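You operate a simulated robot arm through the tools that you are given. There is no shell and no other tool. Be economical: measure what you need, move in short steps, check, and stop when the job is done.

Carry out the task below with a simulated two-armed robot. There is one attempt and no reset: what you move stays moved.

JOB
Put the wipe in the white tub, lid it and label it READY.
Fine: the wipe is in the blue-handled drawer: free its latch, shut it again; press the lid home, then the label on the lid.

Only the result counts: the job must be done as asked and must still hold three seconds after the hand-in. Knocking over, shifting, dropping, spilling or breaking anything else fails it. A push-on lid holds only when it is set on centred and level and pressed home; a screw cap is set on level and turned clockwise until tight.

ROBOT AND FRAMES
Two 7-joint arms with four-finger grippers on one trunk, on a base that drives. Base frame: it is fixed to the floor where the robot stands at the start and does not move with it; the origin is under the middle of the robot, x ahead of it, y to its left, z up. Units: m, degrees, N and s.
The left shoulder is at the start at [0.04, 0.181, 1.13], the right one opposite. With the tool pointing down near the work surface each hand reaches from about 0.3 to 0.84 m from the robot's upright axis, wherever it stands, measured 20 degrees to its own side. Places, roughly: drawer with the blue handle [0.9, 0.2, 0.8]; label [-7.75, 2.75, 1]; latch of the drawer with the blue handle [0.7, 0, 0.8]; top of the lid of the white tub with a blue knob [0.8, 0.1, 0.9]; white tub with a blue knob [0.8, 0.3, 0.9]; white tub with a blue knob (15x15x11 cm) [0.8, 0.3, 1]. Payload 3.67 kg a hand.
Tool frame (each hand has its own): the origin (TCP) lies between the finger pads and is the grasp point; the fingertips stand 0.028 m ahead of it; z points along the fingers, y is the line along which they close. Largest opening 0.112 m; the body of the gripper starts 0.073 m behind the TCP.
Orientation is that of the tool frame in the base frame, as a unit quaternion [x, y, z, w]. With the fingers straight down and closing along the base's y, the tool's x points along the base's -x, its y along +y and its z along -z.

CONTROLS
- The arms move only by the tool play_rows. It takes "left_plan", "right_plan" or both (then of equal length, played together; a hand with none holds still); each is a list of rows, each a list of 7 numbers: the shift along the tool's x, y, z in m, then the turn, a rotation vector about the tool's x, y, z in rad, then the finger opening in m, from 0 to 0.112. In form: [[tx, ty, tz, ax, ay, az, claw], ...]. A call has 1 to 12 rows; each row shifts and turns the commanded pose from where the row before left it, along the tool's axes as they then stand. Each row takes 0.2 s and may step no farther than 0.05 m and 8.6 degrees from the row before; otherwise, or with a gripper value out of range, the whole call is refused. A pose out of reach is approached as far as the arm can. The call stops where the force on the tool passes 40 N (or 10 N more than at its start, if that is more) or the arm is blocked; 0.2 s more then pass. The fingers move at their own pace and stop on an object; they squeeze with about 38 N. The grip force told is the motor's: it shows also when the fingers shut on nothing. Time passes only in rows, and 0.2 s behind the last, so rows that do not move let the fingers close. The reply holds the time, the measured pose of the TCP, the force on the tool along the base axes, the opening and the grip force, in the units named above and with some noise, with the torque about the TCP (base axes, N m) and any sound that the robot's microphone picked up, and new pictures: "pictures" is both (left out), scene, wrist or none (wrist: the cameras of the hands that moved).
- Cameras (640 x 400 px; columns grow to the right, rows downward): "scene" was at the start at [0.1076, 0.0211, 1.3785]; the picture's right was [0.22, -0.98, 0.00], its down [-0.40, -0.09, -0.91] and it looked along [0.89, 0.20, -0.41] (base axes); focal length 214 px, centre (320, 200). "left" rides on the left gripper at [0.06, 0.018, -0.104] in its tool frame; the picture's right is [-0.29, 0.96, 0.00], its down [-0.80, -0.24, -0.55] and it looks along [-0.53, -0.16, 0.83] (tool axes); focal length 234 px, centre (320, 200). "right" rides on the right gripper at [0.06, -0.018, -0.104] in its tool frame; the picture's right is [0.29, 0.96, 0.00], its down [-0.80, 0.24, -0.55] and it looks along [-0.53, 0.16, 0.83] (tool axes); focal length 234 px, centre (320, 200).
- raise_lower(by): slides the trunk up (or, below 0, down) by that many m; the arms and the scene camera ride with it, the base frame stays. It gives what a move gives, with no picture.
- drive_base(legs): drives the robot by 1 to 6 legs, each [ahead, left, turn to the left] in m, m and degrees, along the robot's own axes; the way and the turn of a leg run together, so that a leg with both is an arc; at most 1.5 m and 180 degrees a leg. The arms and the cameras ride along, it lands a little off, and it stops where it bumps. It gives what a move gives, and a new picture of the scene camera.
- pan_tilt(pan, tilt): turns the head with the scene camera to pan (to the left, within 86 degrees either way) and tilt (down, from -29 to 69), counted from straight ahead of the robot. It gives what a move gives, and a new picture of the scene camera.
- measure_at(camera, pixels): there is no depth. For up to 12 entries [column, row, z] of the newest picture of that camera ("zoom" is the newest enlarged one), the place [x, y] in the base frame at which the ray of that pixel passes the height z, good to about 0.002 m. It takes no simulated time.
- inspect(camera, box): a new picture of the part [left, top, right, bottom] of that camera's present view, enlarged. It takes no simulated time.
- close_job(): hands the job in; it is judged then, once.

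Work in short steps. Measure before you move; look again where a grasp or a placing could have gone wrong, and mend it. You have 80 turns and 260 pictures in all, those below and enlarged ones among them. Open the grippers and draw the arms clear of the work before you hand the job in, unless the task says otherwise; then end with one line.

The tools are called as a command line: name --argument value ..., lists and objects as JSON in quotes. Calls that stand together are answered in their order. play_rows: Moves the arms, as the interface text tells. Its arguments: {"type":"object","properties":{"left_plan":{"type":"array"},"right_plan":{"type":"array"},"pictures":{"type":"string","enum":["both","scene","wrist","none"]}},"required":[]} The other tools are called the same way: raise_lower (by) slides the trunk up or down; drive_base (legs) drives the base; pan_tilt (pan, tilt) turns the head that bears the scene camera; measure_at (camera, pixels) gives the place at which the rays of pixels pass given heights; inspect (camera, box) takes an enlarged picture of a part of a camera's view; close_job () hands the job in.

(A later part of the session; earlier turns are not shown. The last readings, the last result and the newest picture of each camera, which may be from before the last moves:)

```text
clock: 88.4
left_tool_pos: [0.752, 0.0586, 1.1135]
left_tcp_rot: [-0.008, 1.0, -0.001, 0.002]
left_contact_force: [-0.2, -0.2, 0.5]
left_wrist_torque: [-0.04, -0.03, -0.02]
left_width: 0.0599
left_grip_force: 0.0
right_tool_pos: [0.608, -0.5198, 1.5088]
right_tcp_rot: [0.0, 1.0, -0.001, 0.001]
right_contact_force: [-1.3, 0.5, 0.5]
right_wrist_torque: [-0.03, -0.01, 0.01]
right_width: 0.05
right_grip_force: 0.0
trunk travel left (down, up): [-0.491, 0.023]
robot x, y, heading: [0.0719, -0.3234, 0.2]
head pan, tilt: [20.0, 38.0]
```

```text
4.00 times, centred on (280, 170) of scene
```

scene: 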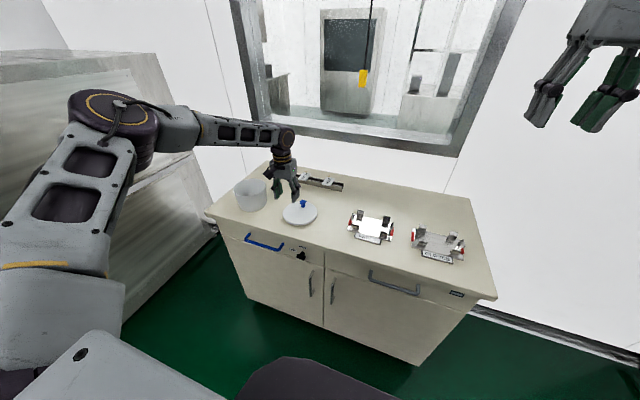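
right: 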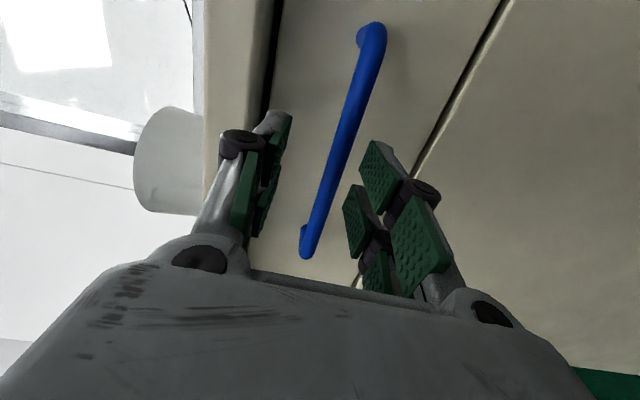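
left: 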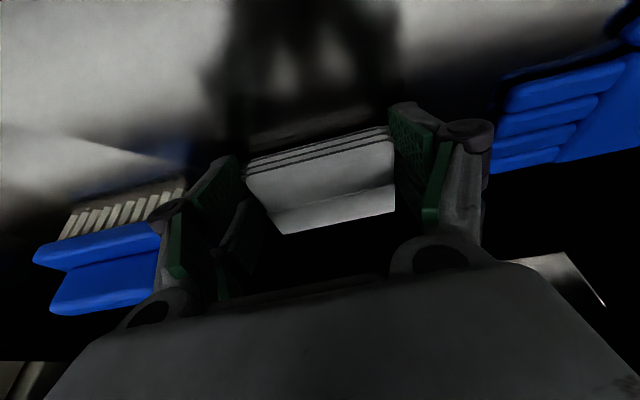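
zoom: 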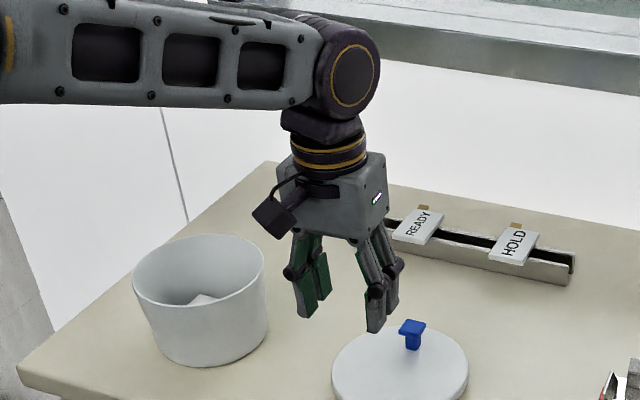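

The wipe is visible in the tub, and the knob seems set toward the rear of the lid. I measure lid edge points and knob from the left zoom.

inspect --camera "left" --box '[160, 60, 480, 260]'

measure_at --camera "zoom" --pixels '[[342, 108, 0.925], [228, 215, 0.925], [250, 150, 0.925], [340, 328, 0.925], [255, 295, 0.925], [403, 128, 0.925], [445, 285, 0.925], [357, 277, 0.925], [360, 290, 0.96], [360, 290, 0.98], [363, 325, 0.96], [363, 325, 0.98]]'

inspect --camera "left" --box '[280, 160, 400, 240]'

inspect --camera "scene" --box '[270, 180, 330, 235]'

measure_at --camera "zoom" --pixels '[[320, 200, 0.925]]'

```text
2.00 times, centred on (320, 160) of left
```

zoom: 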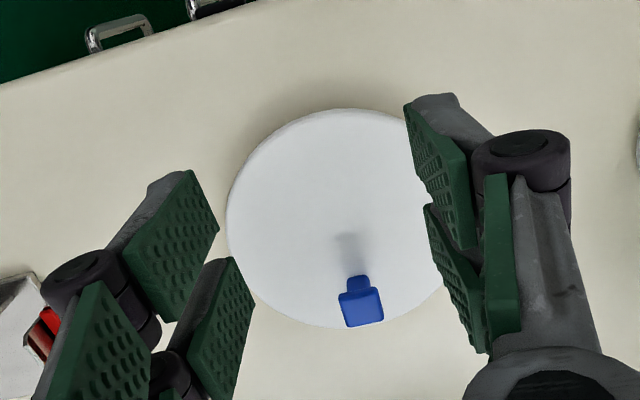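

```text
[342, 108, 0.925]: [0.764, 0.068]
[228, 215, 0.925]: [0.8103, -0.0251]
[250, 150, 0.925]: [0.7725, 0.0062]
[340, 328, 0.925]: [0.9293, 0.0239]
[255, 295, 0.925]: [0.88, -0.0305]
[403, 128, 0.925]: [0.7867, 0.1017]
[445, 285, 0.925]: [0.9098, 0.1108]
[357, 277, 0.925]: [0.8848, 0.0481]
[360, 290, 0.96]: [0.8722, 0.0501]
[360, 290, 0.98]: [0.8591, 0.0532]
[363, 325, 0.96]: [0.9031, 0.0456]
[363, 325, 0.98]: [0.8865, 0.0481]
```

```text
5.00 times, centred on (340, 200) of left
```

zoom: 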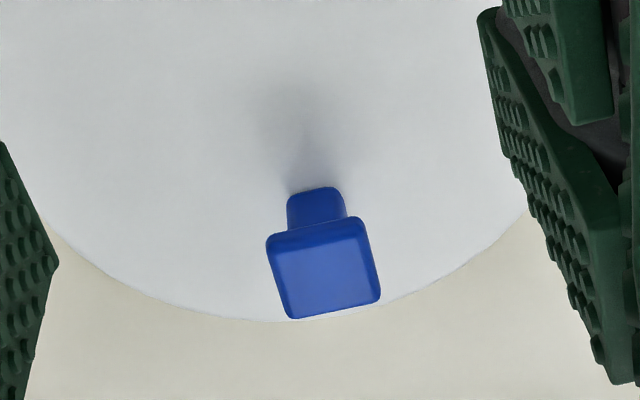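

```text
7.27 times, centred on (300, 208) of scene
```

zoom: 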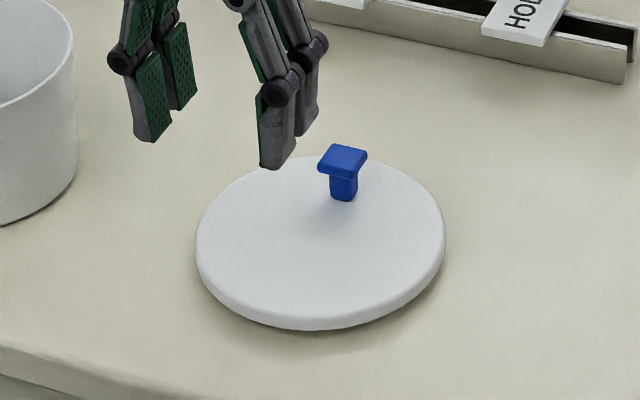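

```text
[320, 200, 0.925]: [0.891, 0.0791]
```

Fit: lid centre [0.847,0.051], top z≈0.937, radius≈0.081; knob at [0.882,0.049], top z≈0.967. I lower the trunk 15 cm while raising the hand as much, then try reaching ahead with the arm.

play_rows --left_plan '[[0, 0, -0.04, 0, 0, 0, 0.07], [0, 0, -0.04, 0, 0, 0, 0.07], [0, 0, -0.04, 0, 0, 0, 0.07], [0, 0, 0, 0, 0, 0, 0.07]]' --pictures "none"

raise_lower --by -0.12

play_rows --left_plan '[[-0.03, 0, 0, 0, 0, 0, 0.07], [-0.03, 0, 0, 0, 0, 0, 0.07], [-0.03, 0, 0, 0, 0, 0, 0.07], [0, 0, 0, 0, 0, 0, 0.07]]' --pictures "scene"

```text
clock: 89.4
left_tool_pos: [0.7525, 0.0568, 1.2277]
left_tcp_rot: [-0.008, 1.0, -0.002, 0.001]
left_contact_force: [0.8, 0.0, 0.0]
left_wrist_torque: [0.01, -0.02, -0.02]
left_width: 0.0699
left_grip_force: 0.0
right_tool_pos: [0.6113, -0.5204, 1.5087]
right_tcp_rot: [-0.001, 1.0, 0.001, 0.0]
right_contact_force: [0.1, 0.5, -0.5]
right_wrist_torque: [-0.03, 0.02, 0.02]
right_width: 0.0499
right_grip_force: 0.0
trunk travel left (down, up): [-0.491, 0.023]
robot x, y, heading: [0.0735, -0.3211, 0.4]
head pan, tilt: [20.0, 38.0]
```

```text
clock: 90.9
left_tool_pos: [0.7519, 0.0573, 1.1061]
left_tcp_rot: [-0.007, 1.0, -0.002, 0.001]
left_contact_force: [0.1, -0.1, -0.6]
left_wrist_torque: [0.02, 0.02, 0.01]
left_width: 0.0699
left_grip_force: 0.1
right_tool_pos: [0.6106, -0.5194, 1.388]
right_tcp_rot: [-0.001, 1.0, 0.001, 0.001]
right_contact_force: [-0.6, 0.7, 0.7]
right_wrist_torque: [-0.03, 0.02, 0.0]
right_width: 0.0499
right_grip_force: 0.0
trunk travel left (down, up): [-0.371, 0.143]
robot x, y, heading: [0.0735, -0.3167, 0.1]
head pan, tilt: [20.0, 38.0]
```

```text
clock: 91.9
left_tool_pos: [0.8008, 0.0558, 1.1071]
left_tcp_rot: [-0.008, 1.0, -0.002, 0.003]
left_contact_force: [0.2, 0.2, 0.8]
left_wrist_torque: [0.01, 0.0, -0.04]
left_width: 0.07
left_grip_force: 0.1
left hand out of reach, approached as far as the arm can: row 2, 3
right_tool_pos: [0.6121, -0.5195, 1.3871]
right_tcp_rot: [0.0, 1.0, 0.001, 0.0]
right_contact_force: [0.3, -0.3, 0.9]
right_wrist_torque: [0.04, 0.02, -0.02]
right_width: 0.0498
right_grip_force: 0.1
trunk travel left (down, up): [-0.371, 0.143]
robot x, y, heading: [0.0718, -0.3216, -0.0]
head pan, tilt: [20.0, 38.0]
```

scene: 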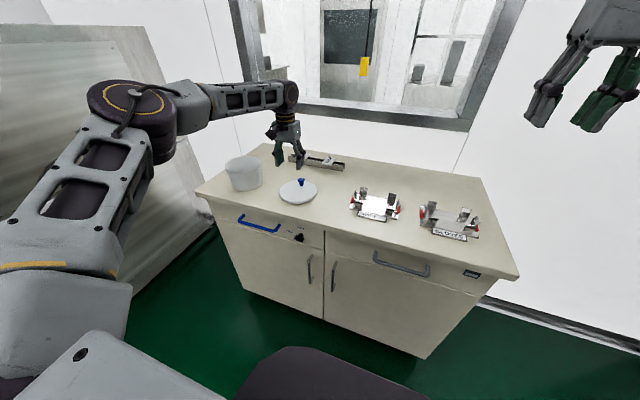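

That gained 5 cm. I repeat with 8 cm more, then drive the rest.

play_rows --left_plan '[[0, 0, -0.04, 0, 0, 0, 0.07], [0, 0, -0.04, 0, 0, 0, 0.07], [0, 0, 0, 0, 0, 0, 0.07]]' --pictures "none"

raise_lower --by -0.08

play_rows --left_plan '[[-0.02, 0, 0, 0, 0, 0, 0.07], [-0.02, 0, 0, 0, 0, 0, 0.07], [0, 0, 0, 0, 0, 0, 0.07]]' --pictures "none"

pan_tilt --pan 30 --tilt 35

inspect --camera "left" --box '[160, 80, 480, 280]'

inspect --camera "scene" --box '[240, 100, 440, 220]'

```text
clock: 92.7
left_tool_pos: [0.7984, 0.061, 1.1882]
left_tcp_rot: [-0.009, 1.0, -0.002, 0.002]
left_contact_force: [0.3, -0.1, -0.2]
left_wrist_torque: [-0.04, 0.02, 0.0]
left_width: 0.0698
left_grip_force: 0.0
right_tool_pos: [0.6117, -0.5186, 1.386]
right_tcp_rot: [0.0, 1.0, 0.0, 0.001]
right_contact_force: [1.2, 0.3, -0.2]
right_wrist_torque: [-0.01, 0.02, 0.04]
right_width: 0.0497
right_grip_force: 0.0
trunk travel left (down, up): [-0.371, 0.143]
robot x, y, heading: [0.0713, -0.32, -0.0]
head pan, tilt: [20.0, 38.0]
```

```text
clock: 93.9
left_tool_pos: [0.7984, 0.0602, 1.1085]
left_tcp_rot: [-0.008, 1.0, -0.002, 0.002]
left_contact_force: [0.6, 0.4, -0.2]
left_wrist_torque: [0.01, -0.02, -0.01]
left_width: 0.0698
left_grip_force: 0.0
right_tool_pos: [0.6103, -0.5198, 1.3078]
right_tcp_rot: [0.0, 1.0, 0.001, 0.001]
right_contact_force: [0.0, -0.7, -0.2]
right_wrist_torque: [0.0, 0.01, 0.02]
right_width: 0.0499
right_grip_force: 0.0
trunk travel left (down, up): [-0.291, 0.223]
robot x, y, heading: [0.0747, -0.3209, 0.1]
head pan, tilt: [20.0, 38.0]
```

```text
clock: 94.7
left_tool_pos: [0.7985, 0.0595, 1.1074]
left_tcp_rot: [-0.008, 1.0, -0.002, 0.002]
left_contact_force: [-0.6, 0.3, -0.6]
left_wrist_torque: [0.0, -0.01, 0.01]
left_width: 0.0701
left_grip_force: 0.1
left hand out of reach, approached as far as the arm can: row 1, 2
right_tool_pos: [0.6105, -0.5209, 1.308]
right_tcp_rot: [0.001, 1.0, 0.001, 0.001]
right_contact_force: [-0.7, -0.6, 0.1]
right_wrist_torque: [-0.01, -0.01, 0.04]
right_width: 0.0496
right_grip_force: 0.1
trunk travel left (down, up): [-0.291, 0.223]
robot x, y, heading: [0.0717, -0.3222, 0.0]
head pan, tilt: [20.0, 38.0]
```

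```text
clock: 95.4
left_tool_pos: [0.7978, 0.0594, 1.1083]
left_tcp_rot: [-0.008, 1.0, -0.002, 0.003]
left_contact_force: [0.6, 0.7, 0.6]
left_wrist_torque: [0.0, 0.02, 0.0]
left_width: 0.0699
left_grip_force: 0.0
right_tool_pos: [0.6112, -0.5202, 1.3075]
right_tcp_rot: [0.0, 1.0, 0.001, 0.001]
right_contact_force: [0.0, 0.5, -0.5]
right_wrist_torque: [-0.02, 0.0, -0.02]
right_width: 0.05
right_grip_force: 0.0
trunk travel left (down, up): [-0.291, 0.223]
robot x, y, heading: [0.0733, -0.3176, -0.2]
head pan, tilt: [30.0, 35.0]
```

scene: 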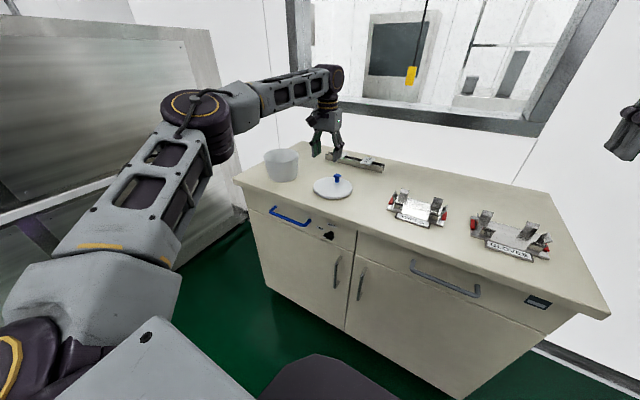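

```text
2.00 times, centred on (320, 180) of left
```

zoom: 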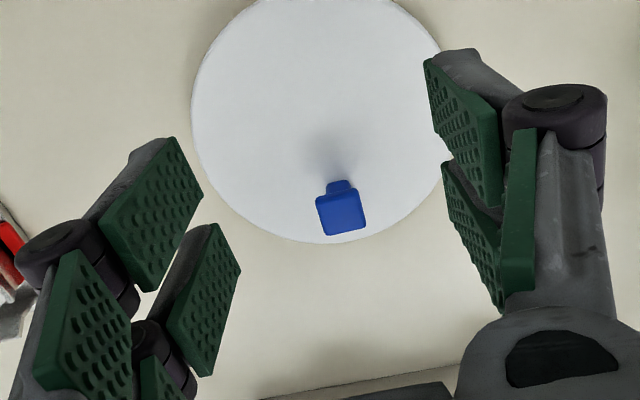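

```text
3.20 times, centred on (340, 160) of scene
```

zoom: 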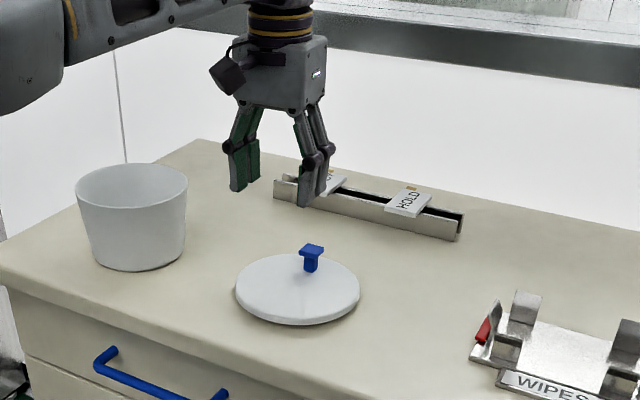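

The arm is almost straight, so I drive the remaining 8.4 cm to be over the knob.

drive_base --legs '[[0.084, -0.0105, 0]]'

inspect --camera "left" --box '[160, 40, 480, 240]'

inspect --camera "scene" --box '[240, 120, 400, 220]'

```text
clock: 96.5
left_tool_pos: [0.8806, 0.0508, 1.1082]
left_tcp_rot: [-0.009, 1.0, -0.002, 0.003]
left_contact_force: [1.0, 0.0, -0.1]
left_wrist_torque: [-0.01, 0.01, -0.04]
left_width: 0.0701
left_grip_force: 0.1
right_tool_pos: [0.6937, -0.5296, 1.308]
right_tcp_rot: [0.0, 1.0, 0.001, 0.0]
right_contact_force: [1.1, -0.6, -0.2]
right_wrist_torque: [-0.01, 0.05, 0.03]
right_width: 0.0498
right_grip_force: 0.0
trunk travel left (down, up): [-0.291, 0.223]
robot x, y, heading: [0.1538, -0.3308, 0.0]
head pan, tilt: [30.0, 35.0]
```

scene: 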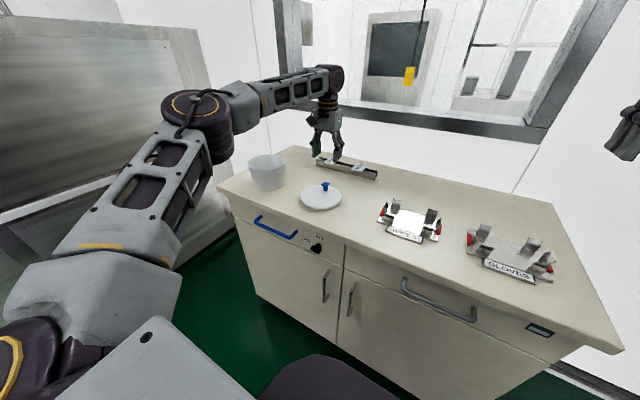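

```text
2.00 times, centred on (320, 140) of left
```

zoom: 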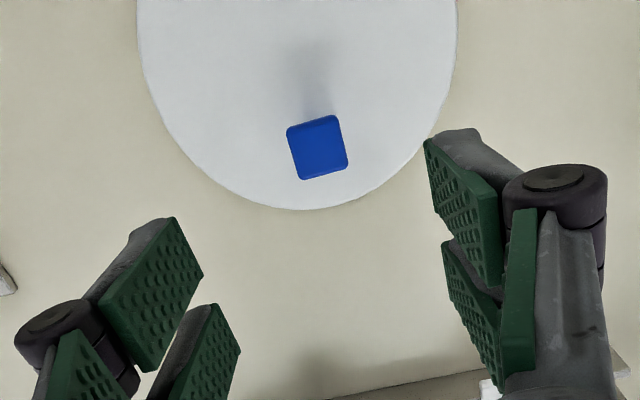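

```text
4.00 times, centred on (320, 170) of scene
```

zoom: 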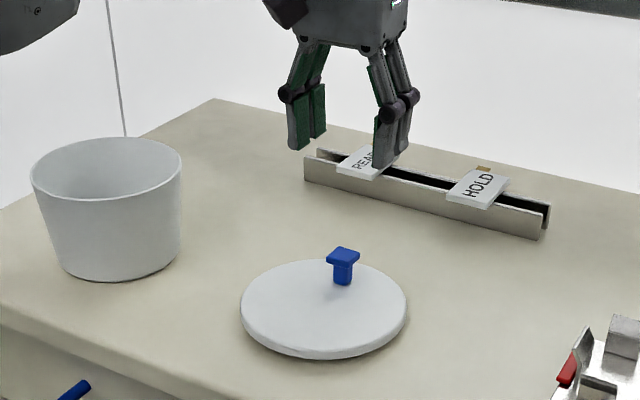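

I measure the knob head and lid rim from this left view.

inspect --camera "left" --box '[160, 40, 480, 240]'

measure_at --camera "zoom" --pixels '[[318, 147, 0.967], [287, 127, 0.967], [340, 115, 0.967], [348, 168, 0.967], [300, 180, 0.967], [138, 30, 0.937], [457, 30, 0.937], [308, 210, 0.937], [165, 115, 0.937], [435, 120, 0.937], [200, 170, 0.937], [400, 172, 0.937]]'

inspect --camera "scene" --box '[240, 120, 400, 220]'

measure_at --camera "zoom" --pixels '[[343, 252, 0.967], [240, 310, 0.937], [407, 300, 0.937], [315, 260, 0.937], [320, 350, 0.937], [490, 185, 0.96], [490, 185, 0.97], [545, 232, 0.93], [545, 232, 0.915], [305, 182, 0.915]]'

```text
2.00 times, centred on (320, 140) of left
```

zoom: 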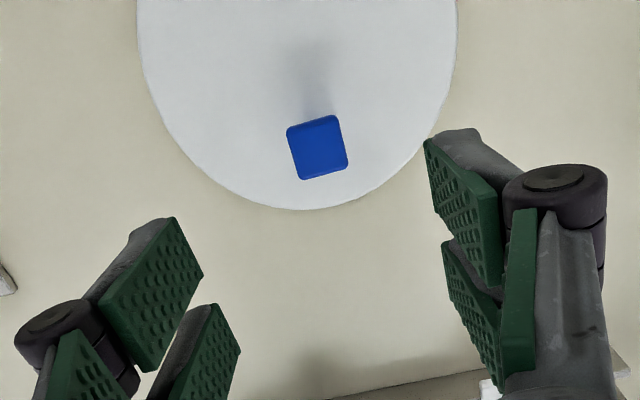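

```text
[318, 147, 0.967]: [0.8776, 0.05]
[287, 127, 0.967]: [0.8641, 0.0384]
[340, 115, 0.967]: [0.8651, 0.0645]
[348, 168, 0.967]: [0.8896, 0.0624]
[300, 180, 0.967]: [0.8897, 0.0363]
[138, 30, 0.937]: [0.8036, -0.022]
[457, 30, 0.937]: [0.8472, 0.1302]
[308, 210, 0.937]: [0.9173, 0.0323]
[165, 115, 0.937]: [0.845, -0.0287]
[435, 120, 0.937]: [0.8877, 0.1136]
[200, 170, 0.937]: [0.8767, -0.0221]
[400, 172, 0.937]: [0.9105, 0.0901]
```

```text
4.00 times, centred on (320, 170) of scene
```

zoom: 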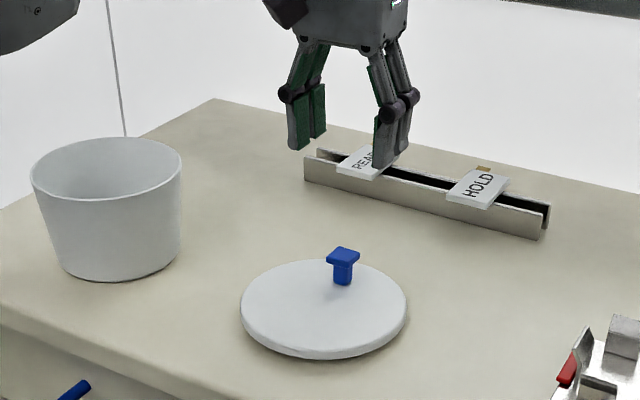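

```text
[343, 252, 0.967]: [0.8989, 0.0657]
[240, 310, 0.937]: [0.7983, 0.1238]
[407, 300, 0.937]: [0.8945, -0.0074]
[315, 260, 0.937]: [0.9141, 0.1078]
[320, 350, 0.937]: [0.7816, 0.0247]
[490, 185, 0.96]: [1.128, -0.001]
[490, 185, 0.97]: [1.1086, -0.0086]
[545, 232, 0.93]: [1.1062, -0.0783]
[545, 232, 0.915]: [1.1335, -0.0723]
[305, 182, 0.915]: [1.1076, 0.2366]
```

Knob head centre is [0.876,0.051], top about 0.975. I shift 4 mm back and lower the trunk 10 cm, then look.

play_rows --left_plan '[[0.0045, 0.0005, 0, 0, 0, 0, 0.07], [0, 0, 0, 0, 0, 0, 0.07]]' --pictures "none"

raise_lower --by -0.1

inspect --camera "left" --box '[160, 60, 480, 260]'

inspect --camera "scene" --box '[240, 60, 400, 170]'

```text
clock: 97.1
left_tool_pos: [0.8777, 0.051, 1.1086]
left_tcp_rot: [-0.01, 1.0, -0.002, 0.002]
left_contact_force: [-0.4, -0.7, 0.4]
left_wrist_torque: [-0.02, -0.01, -0.01]
left_width: 0.07
left_grip_force: 0.1
right_tool_pos: [0.6952, -0.5301, 1.3064]
right_tcp_rot: [-0.001, 1.0, 0.0, 0.0]
right_contact_force: [1.0, -0.9, -0.1]
right_wrist_torque: [0.0, 0.02, 0.02]
right_width: 0.0501
right_grip_force: 0.1
trunk travel left (down, up): [-0.291, 0.223]
robot x, y, heading: [0.1542, -0.3303, -0.0]
head pan, tilt: [30.0, 35.0]
```

```text
clock: 98.4
left_tool_pos: [0.8745, 0.0513, 1.0097]
left_tcp_rot: [-0.008, 1.0, -0.001, 0.003]
left_contact_force: [-0.2, 0.0, 0.6]
left_wrist_torque: [-0.02, 0.01, 0.02]
left_width: 0.07
left_grip_force: 0.1
right_tool_pos: [0.6934, -0.5293, 1.2096]
right_tcp_rot: [-0.002, 1.0, 0.001, 0.001]
right_contact_force: [-0.5, -0.7, 0.3]
right_wrist_torque: [0.0, -0.03, 0.01]
right_width: 0.05
right_grip_force: 0.0
trunk travel left (down, up): [-0.191, 0.323]
robot x, y, heading: [0.1548, -0.3319, 0.3]
head pan, tilt: [30.0, 35.0]
```

```text
2.00 times, centred on (320, 160) of left
```

zoom: 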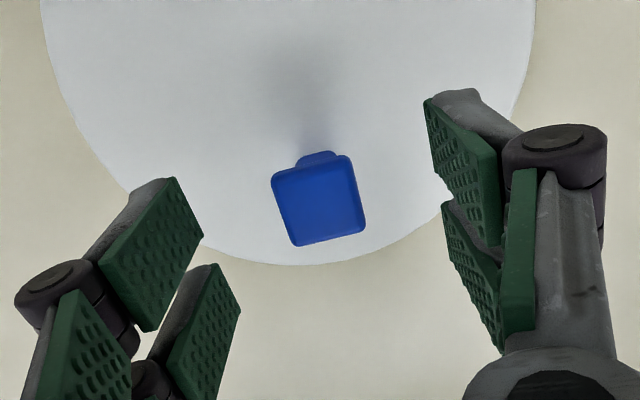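

```text
3.64 times, centred on (320, 115) of scene
```

zoom: 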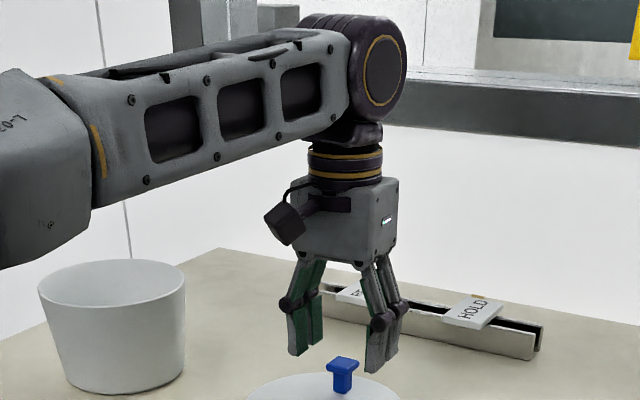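

The fingers straddle the knob's line. I lower 3 cm more and close on it.

raise_lower --by -0.032

inspect --camera "left" --box '[160, 60, 480, 260]'

play_rows --left_plan '[[0, 0, 0, 0, 0, 0, 0.04], [0, 0, 0, 0, 0, 0, 0.015], [0, 0, 0, 0, 0, 0, 0.01], [0, 0, 0, 0, 0, 0, 0.01]]' --pictures "wrist"

inspect --camera "scene" --box '[240, 40, 400, 150]'

```text
clock: 99.2
left_tool_pos: [0.875, 0.0516, 0.9774]
left_tcp_rot: [-0.008, 1.0, -0.001, 0.003]
left_contact_force: [0.8, -0.5, 0.1]
left_wrist_torque: [0.02, -0.02, -0.05]
left_width: 0.0701
left_grip_force: 0.2
right_tool_pos: [0.6935, -0.5288, 1.177]
right_tcp_rot: [-0.001, 1.0, 0.001, 0.001]
right_contact_force: [-0.5, -0.2, 0.3]
right_wrist_torque: [0.02, -0.01, 0.0]
right_width: 0.0499
right_grip_force: 0.0
trunk travel left (down, up): [-0.159, 0.355]
robot x, y, heading: [0.1526, -0.3317, 0.2]
head pan, tilt: [30.0, 35.0]
```

```text
2.00 times, centred on (320, 160) of left
```

zoom: 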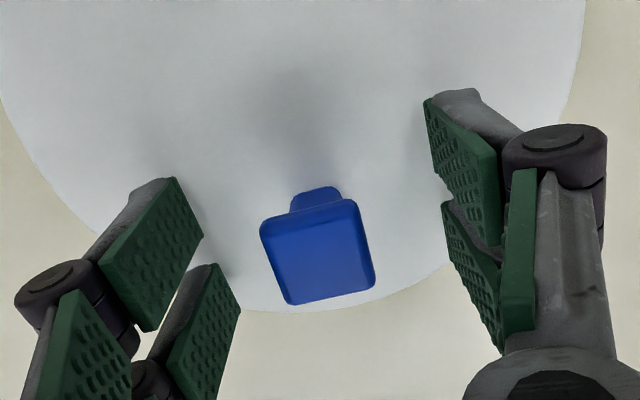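

```text
clock: 100.2
left_tool_pos: [0.8762, 0.0503, 0.9776]
left_tcp_rot: [-0.008, 1.0, -0.002, 0.003]
left_contact_force: [-1.2, -0.1, -0.2]
left_wrist_torque: [-0.05, 0.08, -0.02]
left_width: 0.024
left_grip_force: 38.1
right_tool_pos: [0.6935, -0.5294, 1.1759]
right_tcp_rot: [0.0, 1.0, 0.002, 0.0]
right_contact_force: [0.1, 0.5, 0.0]
right_wrist_torque: [-0.02, 0.0, -0.04]
right_width: 0.0497
right_grip_force: 0.1
trunk travel left (down, up): [-0.159, 0.355]
robot x, y, heading: [0.1539, -0.3331, 0.3]
head pan, tilt: [30.0, 35.0]
```

left: 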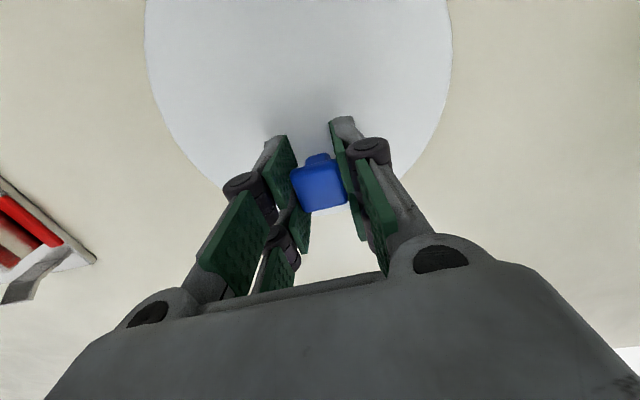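

```text
3.64 times, centred on (320, 95) of scene
```

zoom: 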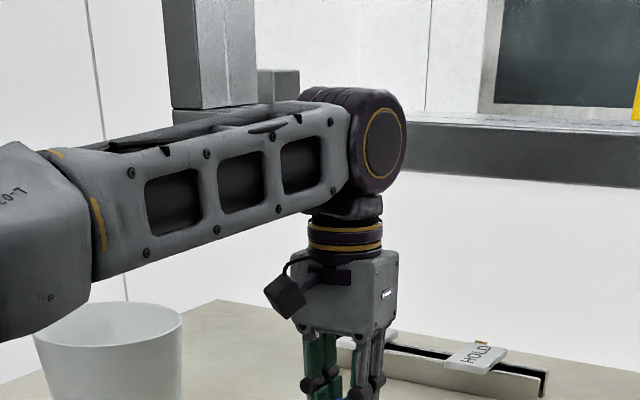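

Knob gripped (24 mm, 38 N). I raise 15 cm and check the lid is level.

raise_lower --by 0.15

pan_tilt --pan 32 --tilt 40

inspect --camera "scene" --box '[220, 100, 400, 220]'

inspect --camera "left" --box '[80, 0, 560, 300]'

```text
clock: 102.0
left_tool_pos: [0.8766, 0.0519, 1.1273]
left_tcp_rot: [-0.009, 1.0, -0.001, 0.003]
left_contact_force: [0.1, 1.0, -1.5]
left_wrist_torque: [0.01, 0.0, 0.01]
left_width: 0.0242
left_grip_force: 38.3
right_tool_pos: [0.6943, -0.5291, 1.3262]
right_tcp_rot: [-0.001, 1.0, 0.001, 0.001]
right_contact_force: [0.0, 0.1, -0.6]
right_wrist_torque: [0.02, -0.01, 0.01]
right_width: 0.0501
right_grip_force: 0.0
trunk travel left (down, up): [-0.309, 0.205]
robot x, y, heading: [0.1545, -0.3297, 0.1]
head pan, tilt: [30.0, 35.0]
```

```text
clock: 102.6
left_tool_pos: [0.8765, 0.0517, 1.1262]
left_tcp_rot: [-0.009, 1.0, -0.002, 0.003]
left_contact_force: [0.3, 0.1, -1.0]
left_wrist_torque: [0.01, 0.0, -0.04]
left_width: 0.0238
left_grip_force: 38.4
right_tool_pos: [0.6947, -0.5302, 1.3255]
right_tcp_rot: [-0.001, 1.0, 0.0, 0.001]
right_contact_force: [-0.5, -0.7, -0.1]
right_wrist_torque: [0.02, 0.01, -0.02]
right_width: 0.0498
right_grip_force: 0.0
trunk travel left (down, up): [-0.309, 0.205]
robot x, y, heading: [0.1543, -0.3273, 0.1]
head pan, tilt: [32.0, 40.0]
```

scene: 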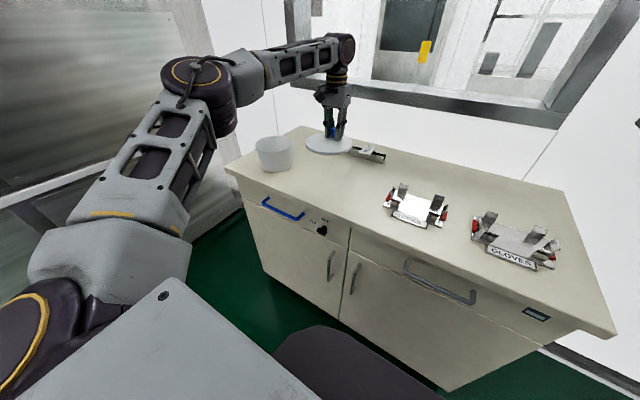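

```text
3.33 times, centred on (310, 160) of scene
```

zoom: 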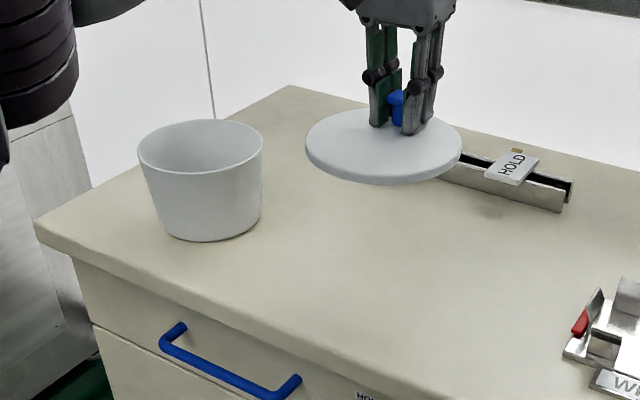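

```text
1.33 times, centred on (320, 150) of left
```

zoom: 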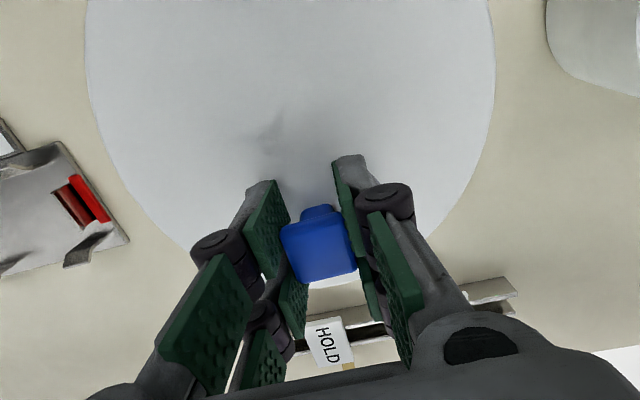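

The lid hangs level. I measure its edge in the left camera at z≈1.09 to get its centre relative to the hand.

measure_at --camera "zoom" --pixels '[[86, 60, 1.09], [95, 110, 1.09], [118, 165, 1.09], [180, 240, 1.09], [495, 60, 1.09], [488, 115, 1.09], [465, 180, 1.09], [432, 230, 1.09], [330, 288, 1.09], [320, 243, 1.127]]'

inspect --camera "scene" --box '[220, 100, 400, 220]'

measure_at --camera "zoom" --pixels '[[138, 155, 1.025], [263, 150, 1.025], [200, 120, 1.025], [205, 184, 1.025], [150, 135, 1.025], [250, 172, 1.025], [306, 143, 1.09], [462, 143, 1.09], [385, 178, 1.09], [320, 165, 1.09]]'

```text
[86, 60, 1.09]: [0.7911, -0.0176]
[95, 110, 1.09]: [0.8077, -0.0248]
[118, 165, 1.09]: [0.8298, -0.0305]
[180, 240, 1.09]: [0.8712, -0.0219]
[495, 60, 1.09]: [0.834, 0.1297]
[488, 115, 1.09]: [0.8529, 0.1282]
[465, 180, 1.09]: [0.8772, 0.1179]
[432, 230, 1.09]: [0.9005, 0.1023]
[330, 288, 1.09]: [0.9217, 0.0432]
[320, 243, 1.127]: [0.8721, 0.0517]
```

```text
3.33 times, centred on (310, 160) of scene
```

zoom: 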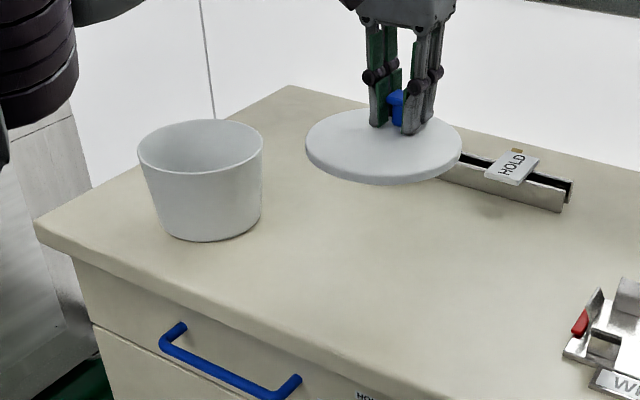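

```text
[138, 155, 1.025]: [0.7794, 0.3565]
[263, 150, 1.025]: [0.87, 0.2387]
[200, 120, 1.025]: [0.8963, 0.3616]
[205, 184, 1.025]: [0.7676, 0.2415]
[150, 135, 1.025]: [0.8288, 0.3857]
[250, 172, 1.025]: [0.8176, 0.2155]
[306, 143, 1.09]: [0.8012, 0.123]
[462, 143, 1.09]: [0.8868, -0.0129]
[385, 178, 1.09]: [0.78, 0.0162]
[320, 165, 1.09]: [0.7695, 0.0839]
```

Lid centre lies 37 mm in front of the TCP. I drive left 24.6 cm to bring the lid over the tub (4 cm above the rim).

drive_base --legs '[[0.0015, 0.246, 0]]'

pan_tilt --pan 28 --tilt 40

inspect --camera "scene" --box '[230, 90, 390, 200]'

inspect --camera "right" --box '[280, 60, 600, 260]'

```text
clock: 104.4
left_tool_pos: [0.8808, 0.2843, 1.1278]
left_tcp_rot: [-0.003, 1.0, -0.002, 0.003]
left_contact_force: [-0.1, 0.1, -0.4]
left_wrist_torque: [0.0, -0.03, 0.01]
left_width: 0.0241
left_grip_force: 38.1
right_tool_pos: [0.6944, -0.2935, 1.3261]
right_tcp_rot: [0.005, 1.0, 0.001, 0.001]
right_contact_force: [-0.5, -0.5, -0.3]
right_wrist_torque: [0.0, 0.01, -0.02]
right_width: 0.05
right_grip_force: 0.0
trunk travel left (down, up): [-0.309, 0.205]
robot x, y, heading: [0.1565, -0.0908, -0.6]
head pan, tilt: [32.0, 40.0]
```

scene: 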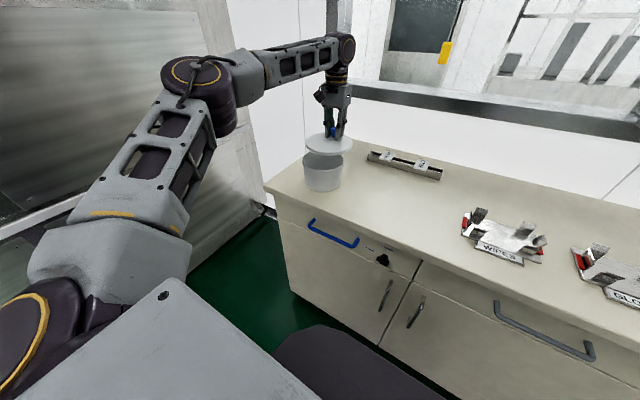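

```text
clock: 105.1
left_tool_pos: [0.8818, 0.284, 1.1251]
left_tcp_rot: [-0.002, 1.0, 0.0, 0.002]
left_contact_force: [-0.5, -0.2, -0.2]
left_wrist_torque: [0.03, 0.0, 0.01]
left_width: 0.0244
left_grip_force: 38.1
right_tool_pos: [0.694, -0.2918, 1.3258]
right_tcp_rot: [0.004, 1.0, 0.0, 0.001]
right_contact_force: [0.4, 0.8, -0.2]
right_wrist_torque: [-0.02, 0.03, 0.0]
right_width: 0.0497
right_grip_force: 0.1
trunk travel left (down, up): [-0.309, 0.205]
robot x, y, heading: [0.1583, -0.0877, -0.8]
head pan, tilt: [28.0, 40.0]
```

scene: 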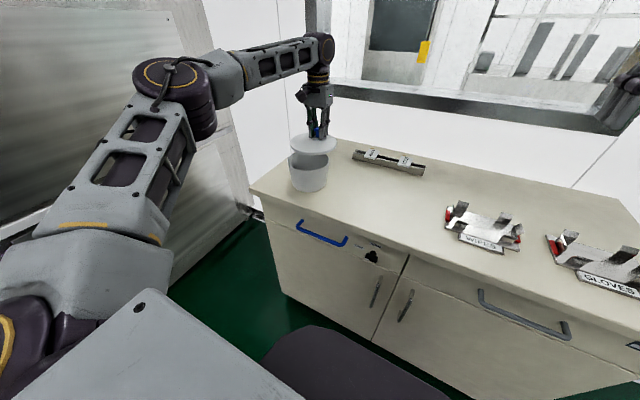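

```text
3.64 times, centred on (310, 145) of scene
```

zoom: 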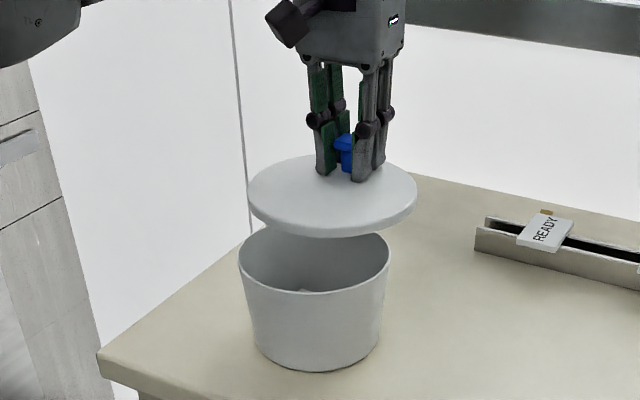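

```text
2.00 times, centred on (440, 160) of right
```

zoom: 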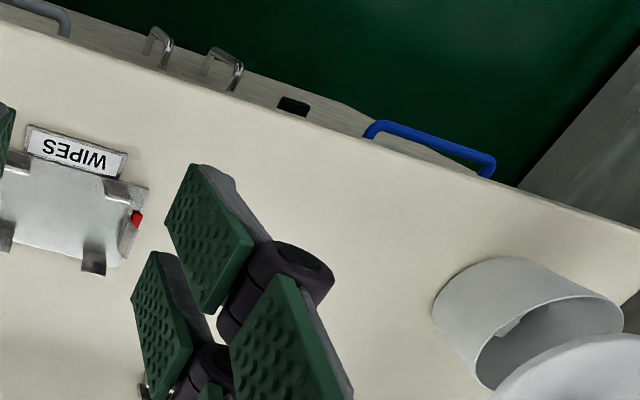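

The lid is about 15 mm right of the tub in this view (lid centre 332, rim centre 314). I yaw the right hand left 40° for a second viewing direction.

play_rows --right_plan '[[0, 0, 0, 0, 0, -0.14, 0.05], [0, 0, 0, 0, 0, -0.14, 0.05], [0, 0, 0, 0, 0, -0.14, 0.05], [0, 0, 0, 0, 0, -0.14, 0.05], [0, 0, 0, 0, 0, -0.14, 0.05]]' --left_plan '[[0, 0.007, 0, 0, 0, 0, 0.01], [0, 0.007, 0, 0, 0, 0, 0.01], [0.004, 0, 0, 0, 0, 0, 0.01], [0, 0, 0, 0, 0, 0, 0.01], [0, 0, 0, 0, 0, 0, 0.01]]' --pictures "wrist"

inspect --camera "scene" --box '[230, 90, 390, 200]'

```text
clock: 106.3
left_tool_pos: [0.877, 0.299, 1.1282]
left_tcp_rot: [-0.002, 1.0, -0.002, 0.002]
left_contact_force: [-0.2, -0.2, -1.3]
left_wrist_torque: [0.03, -0.01, 0.01]
left_width: 0.0242
left_grip_force: 38.1
right_tool_pos: [0.6954, -0.2931, 1.3251]
right_tcp_rot: [-0.339, 0.941, 0.001, 0.002]
right_contact_force: [-0.5, 0.4, 0.1]
right_wrist_torque: [0.0, -0.01, -0.03]
right_width: 0.0503
right_grip_force: 0.0
trunk travel left (down, up): [-0.309, 0.205]
robot x, y, heading: [0.1552, -0.0864, -0.4]
head pan, tilt: [28.0, 40.0]
```

right: 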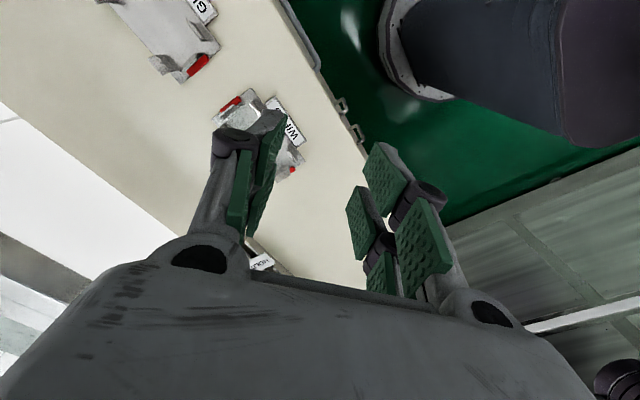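
left: 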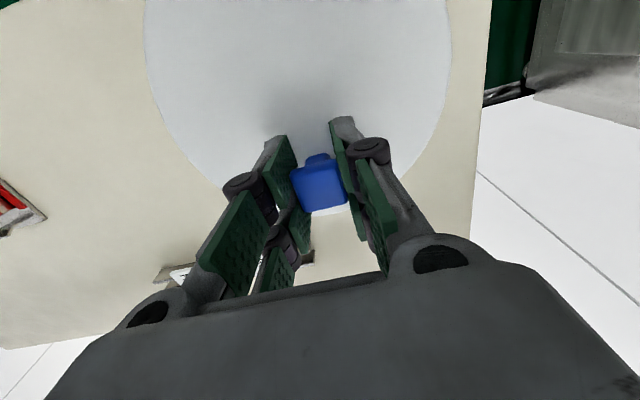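

```text
3.64 times, centred on (310, 145) of scene
```

zoom: 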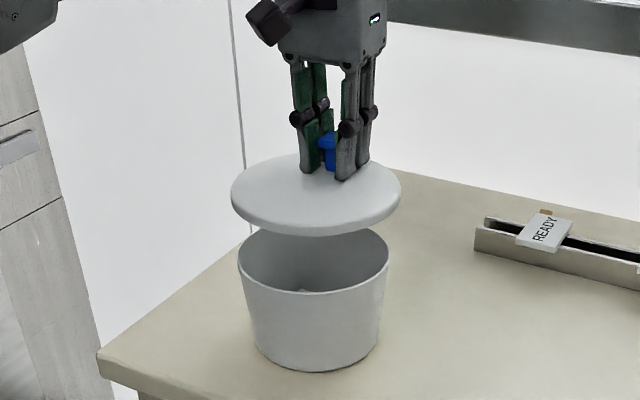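

Laterally the lid is now aligned (centres 316 vs 314). For depth I measure the lid's near lower edge and the rim's near and far edges in this scene zoom.

measure_at --camera "zoom" --pixels '[[316, 237, 1.0655], [315, 294, 1.025], [315, 229, 1.025], [239, 262, 1.025], [390, 255, 1.025], [231, 195, 1.085], [401, 190, 1.085], [315, 222, 1.092], [315, 154, 1.092]]'

inspect --camera "scene" --box '[280, 120, 350, 200]'

```text
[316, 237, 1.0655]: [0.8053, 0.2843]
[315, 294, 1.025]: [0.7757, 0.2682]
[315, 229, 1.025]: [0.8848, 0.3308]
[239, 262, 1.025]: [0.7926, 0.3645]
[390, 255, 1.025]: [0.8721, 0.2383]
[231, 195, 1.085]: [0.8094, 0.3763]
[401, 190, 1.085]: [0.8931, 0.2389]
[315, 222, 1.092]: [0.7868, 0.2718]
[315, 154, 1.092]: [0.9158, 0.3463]
```

```text
5.00 times, centred on (315, 160) of scene
```

zoom: 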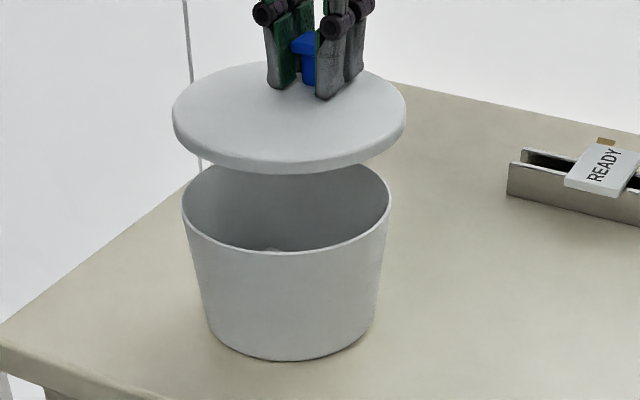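

Lid centre ≈[0.838,0.299], tub ≈[0.839,0.300] — within 2–3 mm. I nudge 2 mm left and lower 3.2 cm to just above the rim, then compare edges.

play_rows --left_plan '[[0, 0.002, 0, 0, 0, 0, 0.01], [0, 0, 0, 0, 0, 0, 0.01]]' --pictures "none"

raise_lower --by -0.032

inspect --camera "scene" --box '[280, 110, 350, 180]'

inspect --camera "left" --box '[120, 0, 500, 240]'

```text
clock: 106.9
left_tool_pos: [0.8777, 0.2997, 1.1281]
left_tcp_rot: [-0.003, 1.0, -0.001, 0.002]
left_contact_force: [0.3, -0.6, -0.2]
left_wrist_torque: [0.0, -0.01, 0.0]
left_width: 0.024
left_grip_force: 38.1
right_tool_pos: [0.6962, -0.2935, 1.326]
right_tcp_rot: [-0.339, 0.941, 0.0, 0.002]
right_contact_force: [-0.1, -0.3, -0.1]
right_wrist_torque: [0.0, 0.0, 0.04]
right_width: 0.0502
right_grip_force: 0.1
trunk travel left (down, up): [-0.309, 0.205]
robot x, y, heading: [0.1569, -0.0859, -0.6]
head pan, tilt: [28.0, 40.0]
```

```text
clock: 107.7
left_tool_pos: [0.8768, 0.3017, 1.0968]
left_tcp_rot: [-0.002, 1.0, -0.002, 0.002]
left_contact_force: [-0.4, -0.6, 0.6]
left_wrist_torque: [-0.02, -0.05, 0.01]
left_width: 0.0241
left_grip_force: 38.0
right_tool_pos: [0.6943, -0.2936, 1.2942]
right_tcp_rot: [-0.339, 0.941, 0.0, 0.001]
right_contact_force: [-0.5, -0.5, 0.8]
right_wrist_torque: [-0.02, -0.02, 0.01]
right_width: 0.0497
right_grip_force: 0.1
trunk travel left (down, up): [-0.277, 0.237]
robot x, y, heading: [0.1595, -0.0863, -0.6]
head pan, tilt: [28.0, 40.0]
```

```text
5.71 times, centred on (315, 145) of scene
```

zoom: 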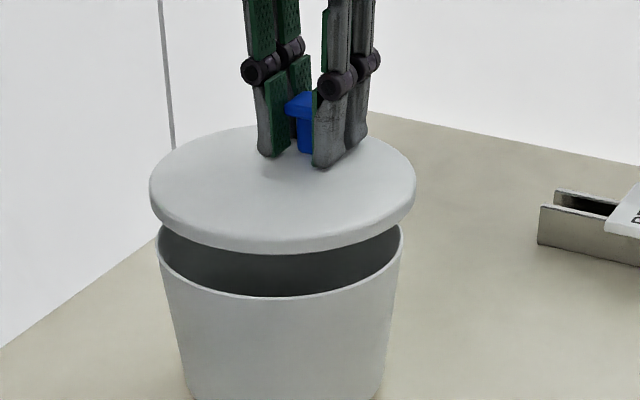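

```text
1.67 times, centred on (310, 120) of left
```

zoom: 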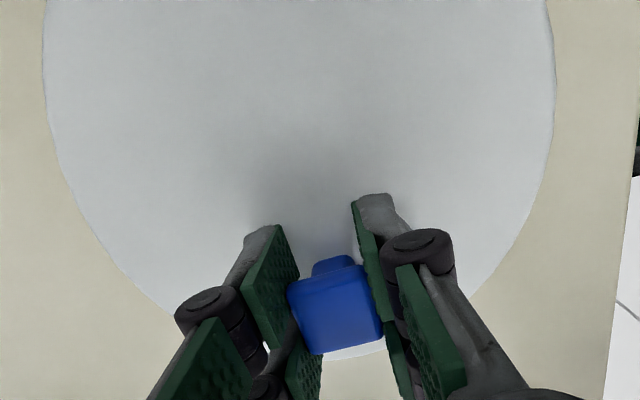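

There is a plug under the lid, so its flange is still ~2.5 cm above the rim. I measure near edges again for depth.

inspect --camera "scene" --box '[280, 110, 350, 180]'

measure_at --camera "zoom" --pixels '[[282, 298, 1.025], [156, 245, 1.025], [403, 237, 1.025], [282, 254, 1.05], [282, 237, 1.066], [240, 127, 1.066], [149, 190, 1.062], [416, 185, 1.062]]'

inspect --camera "left" --box '[120, 0, 500, 240]'

measure_at --camera "zoom" --pixels '[[43, 80, 1.066], [60, 170, 1.066], [100, 245, 1.066], [556, 80, 1.066], [548, 170, 1.066], [520, 240, 1.066], [355, 358, 1.066], [480, 295, 1.066], [150, 300, 1.066]]'

```text
5.71 times, centred on (315, 145) of scene
```

zoom: 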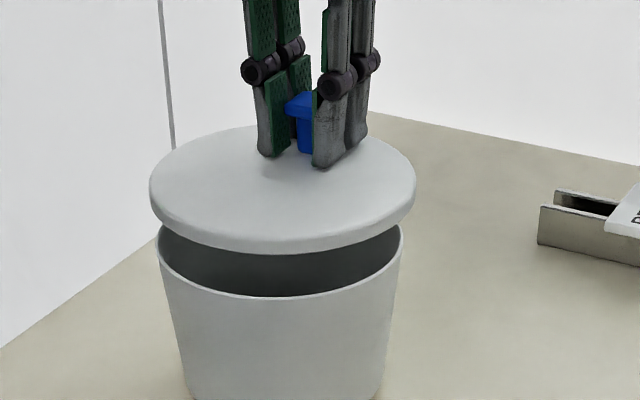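

```text
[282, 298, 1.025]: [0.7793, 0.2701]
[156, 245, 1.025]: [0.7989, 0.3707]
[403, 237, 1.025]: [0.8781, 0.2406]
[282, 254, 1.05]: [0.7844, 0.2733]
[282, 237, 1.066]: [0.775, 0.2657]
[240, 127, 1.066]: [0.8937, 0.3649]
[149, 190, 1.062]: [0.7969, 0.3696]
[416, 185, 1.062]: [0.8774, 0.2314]
```

```text
1.67 times, centred on (310, 120) of left
```

zoom: 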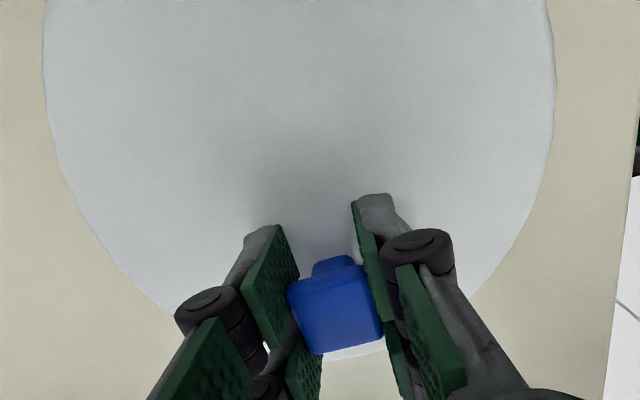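

```text
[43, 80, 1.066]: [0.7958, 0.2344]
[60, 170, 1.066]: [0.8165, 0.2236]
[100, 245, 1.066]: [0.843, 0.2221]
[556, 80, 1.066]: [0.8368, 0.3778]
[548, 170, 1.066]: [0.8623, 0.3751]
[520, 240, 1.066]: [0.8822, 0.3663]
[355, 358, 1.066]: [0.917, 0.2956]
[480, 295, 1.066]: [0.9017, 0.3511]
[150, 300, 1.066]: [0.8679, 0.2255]
```

Fit: lid centre [0.840,0.300], tub about [0.841,0.302]. I nudge 2 mm left and lower the hand in small steps with force checks.

play_rows --left_plan '[[0, 0.002, 0, 0, 0, 0, 0.01], [0, 0, 0.004, 0, 0, 0, 0.01], [0, 0, 0.004, 0, 0, 0, 0.01], [0, 0, 0.003, 0, 0, 0, 0.01], [0, 0, 0.003, 0, 0, 0, 0.01], [0, 0, 0, 0, 0, 0, 0.01]]' --pictures "none"

inspect --camera "scene" --box '[280, 110, 350, 180]'

```text
clock: 109.0
left_tool_pos: [0.8789, 0.3022, 1.0822]
left_tcp_rot: [-0.003, 1.0, -0.001, 0.003]
left_contact_force: [-0.1, -0.6, 0.0]
left_wrist_torque: [0.0, -0.03, 0.03]
left_width: 0.024
left_grip_force: 37.9
right_tool_pos: [0.6949, -0.2942, 1.293]
right_tcp_rot: [-0.339, 0.941, 0.0, 0.0]
right_contact_force: [-0.2, 0.3, -0.6]
right_wrist_torque: [-0.03, -0.01, -0.03]
right_width: 0.05
right_grip_force: 0.0
trunk travel left (down, up): [-0.277, 0.237]
robot x, y, heading: [0.1583, -0.0867, -0.4]
head pan, tilt: [28.0, 40.0]
```

```text
5.71 times, centred on (315, 145) of scene
```

zoom: 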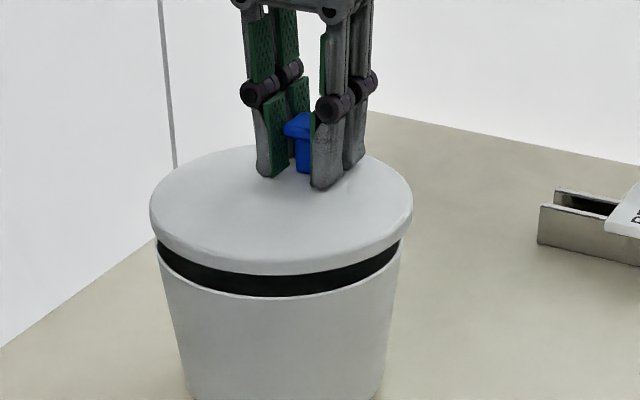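

Lid is still a shade right/far. I shift 2 mm nearer and 1.5 mm left and lower another 8 mm.

play_rows --left_plan '[[0.002, 0.0015, 0, 0, 0, 0, 0.01], [0, 0, 0.003, 0, 0, 0, 0.01], [0, 0, 0.003, 0, 0, 0, 0.01], [0, 0, 0.002, 0, 0, 0, 0.01], [0, 0, 0, 0, 0, 0, 0.01]]' --pictures "none"

inspect --camera "scene" --box '[280, 110, 350, 180]'

```text
clock: 110.2
left_tool_pos: [0.8766, 0.3052, 1.0749]
left_tcp_rot: [-0.002, 1.0, -0.002, 0.002]
left_contact_force: [-0.7, -0.7, 0.7]
left_wrist_torque: [-0.01, 0.01, 0.02]
left_width: 0.0241
left_grip_force: 37.7
right_tool_pos: [0.6942, -0.2929, 1.2945]
right_tcp_rot: [-0.339, 0.941, 0.0, 0.001]
right_contact_force: [0.4, 0.7, 0.0]
right_wrist_torque: [0.01, 0.01, -0.01]
right_width: 0.0499
right_grip_force: 0.1
trunk travel left (down, up): [-0.277, 0.237]
robot x, y, heading: [0.1559, -0.09, -0.5]
head pan, tilt: [28.0, 40.0]
```

```text
5.71 times, centred on (315, 145) of scene
```

zoom: 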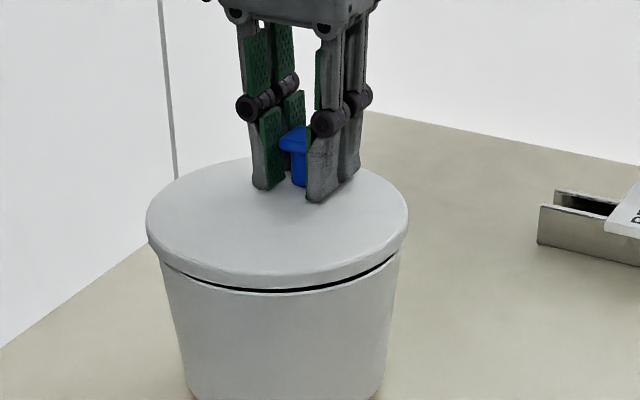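

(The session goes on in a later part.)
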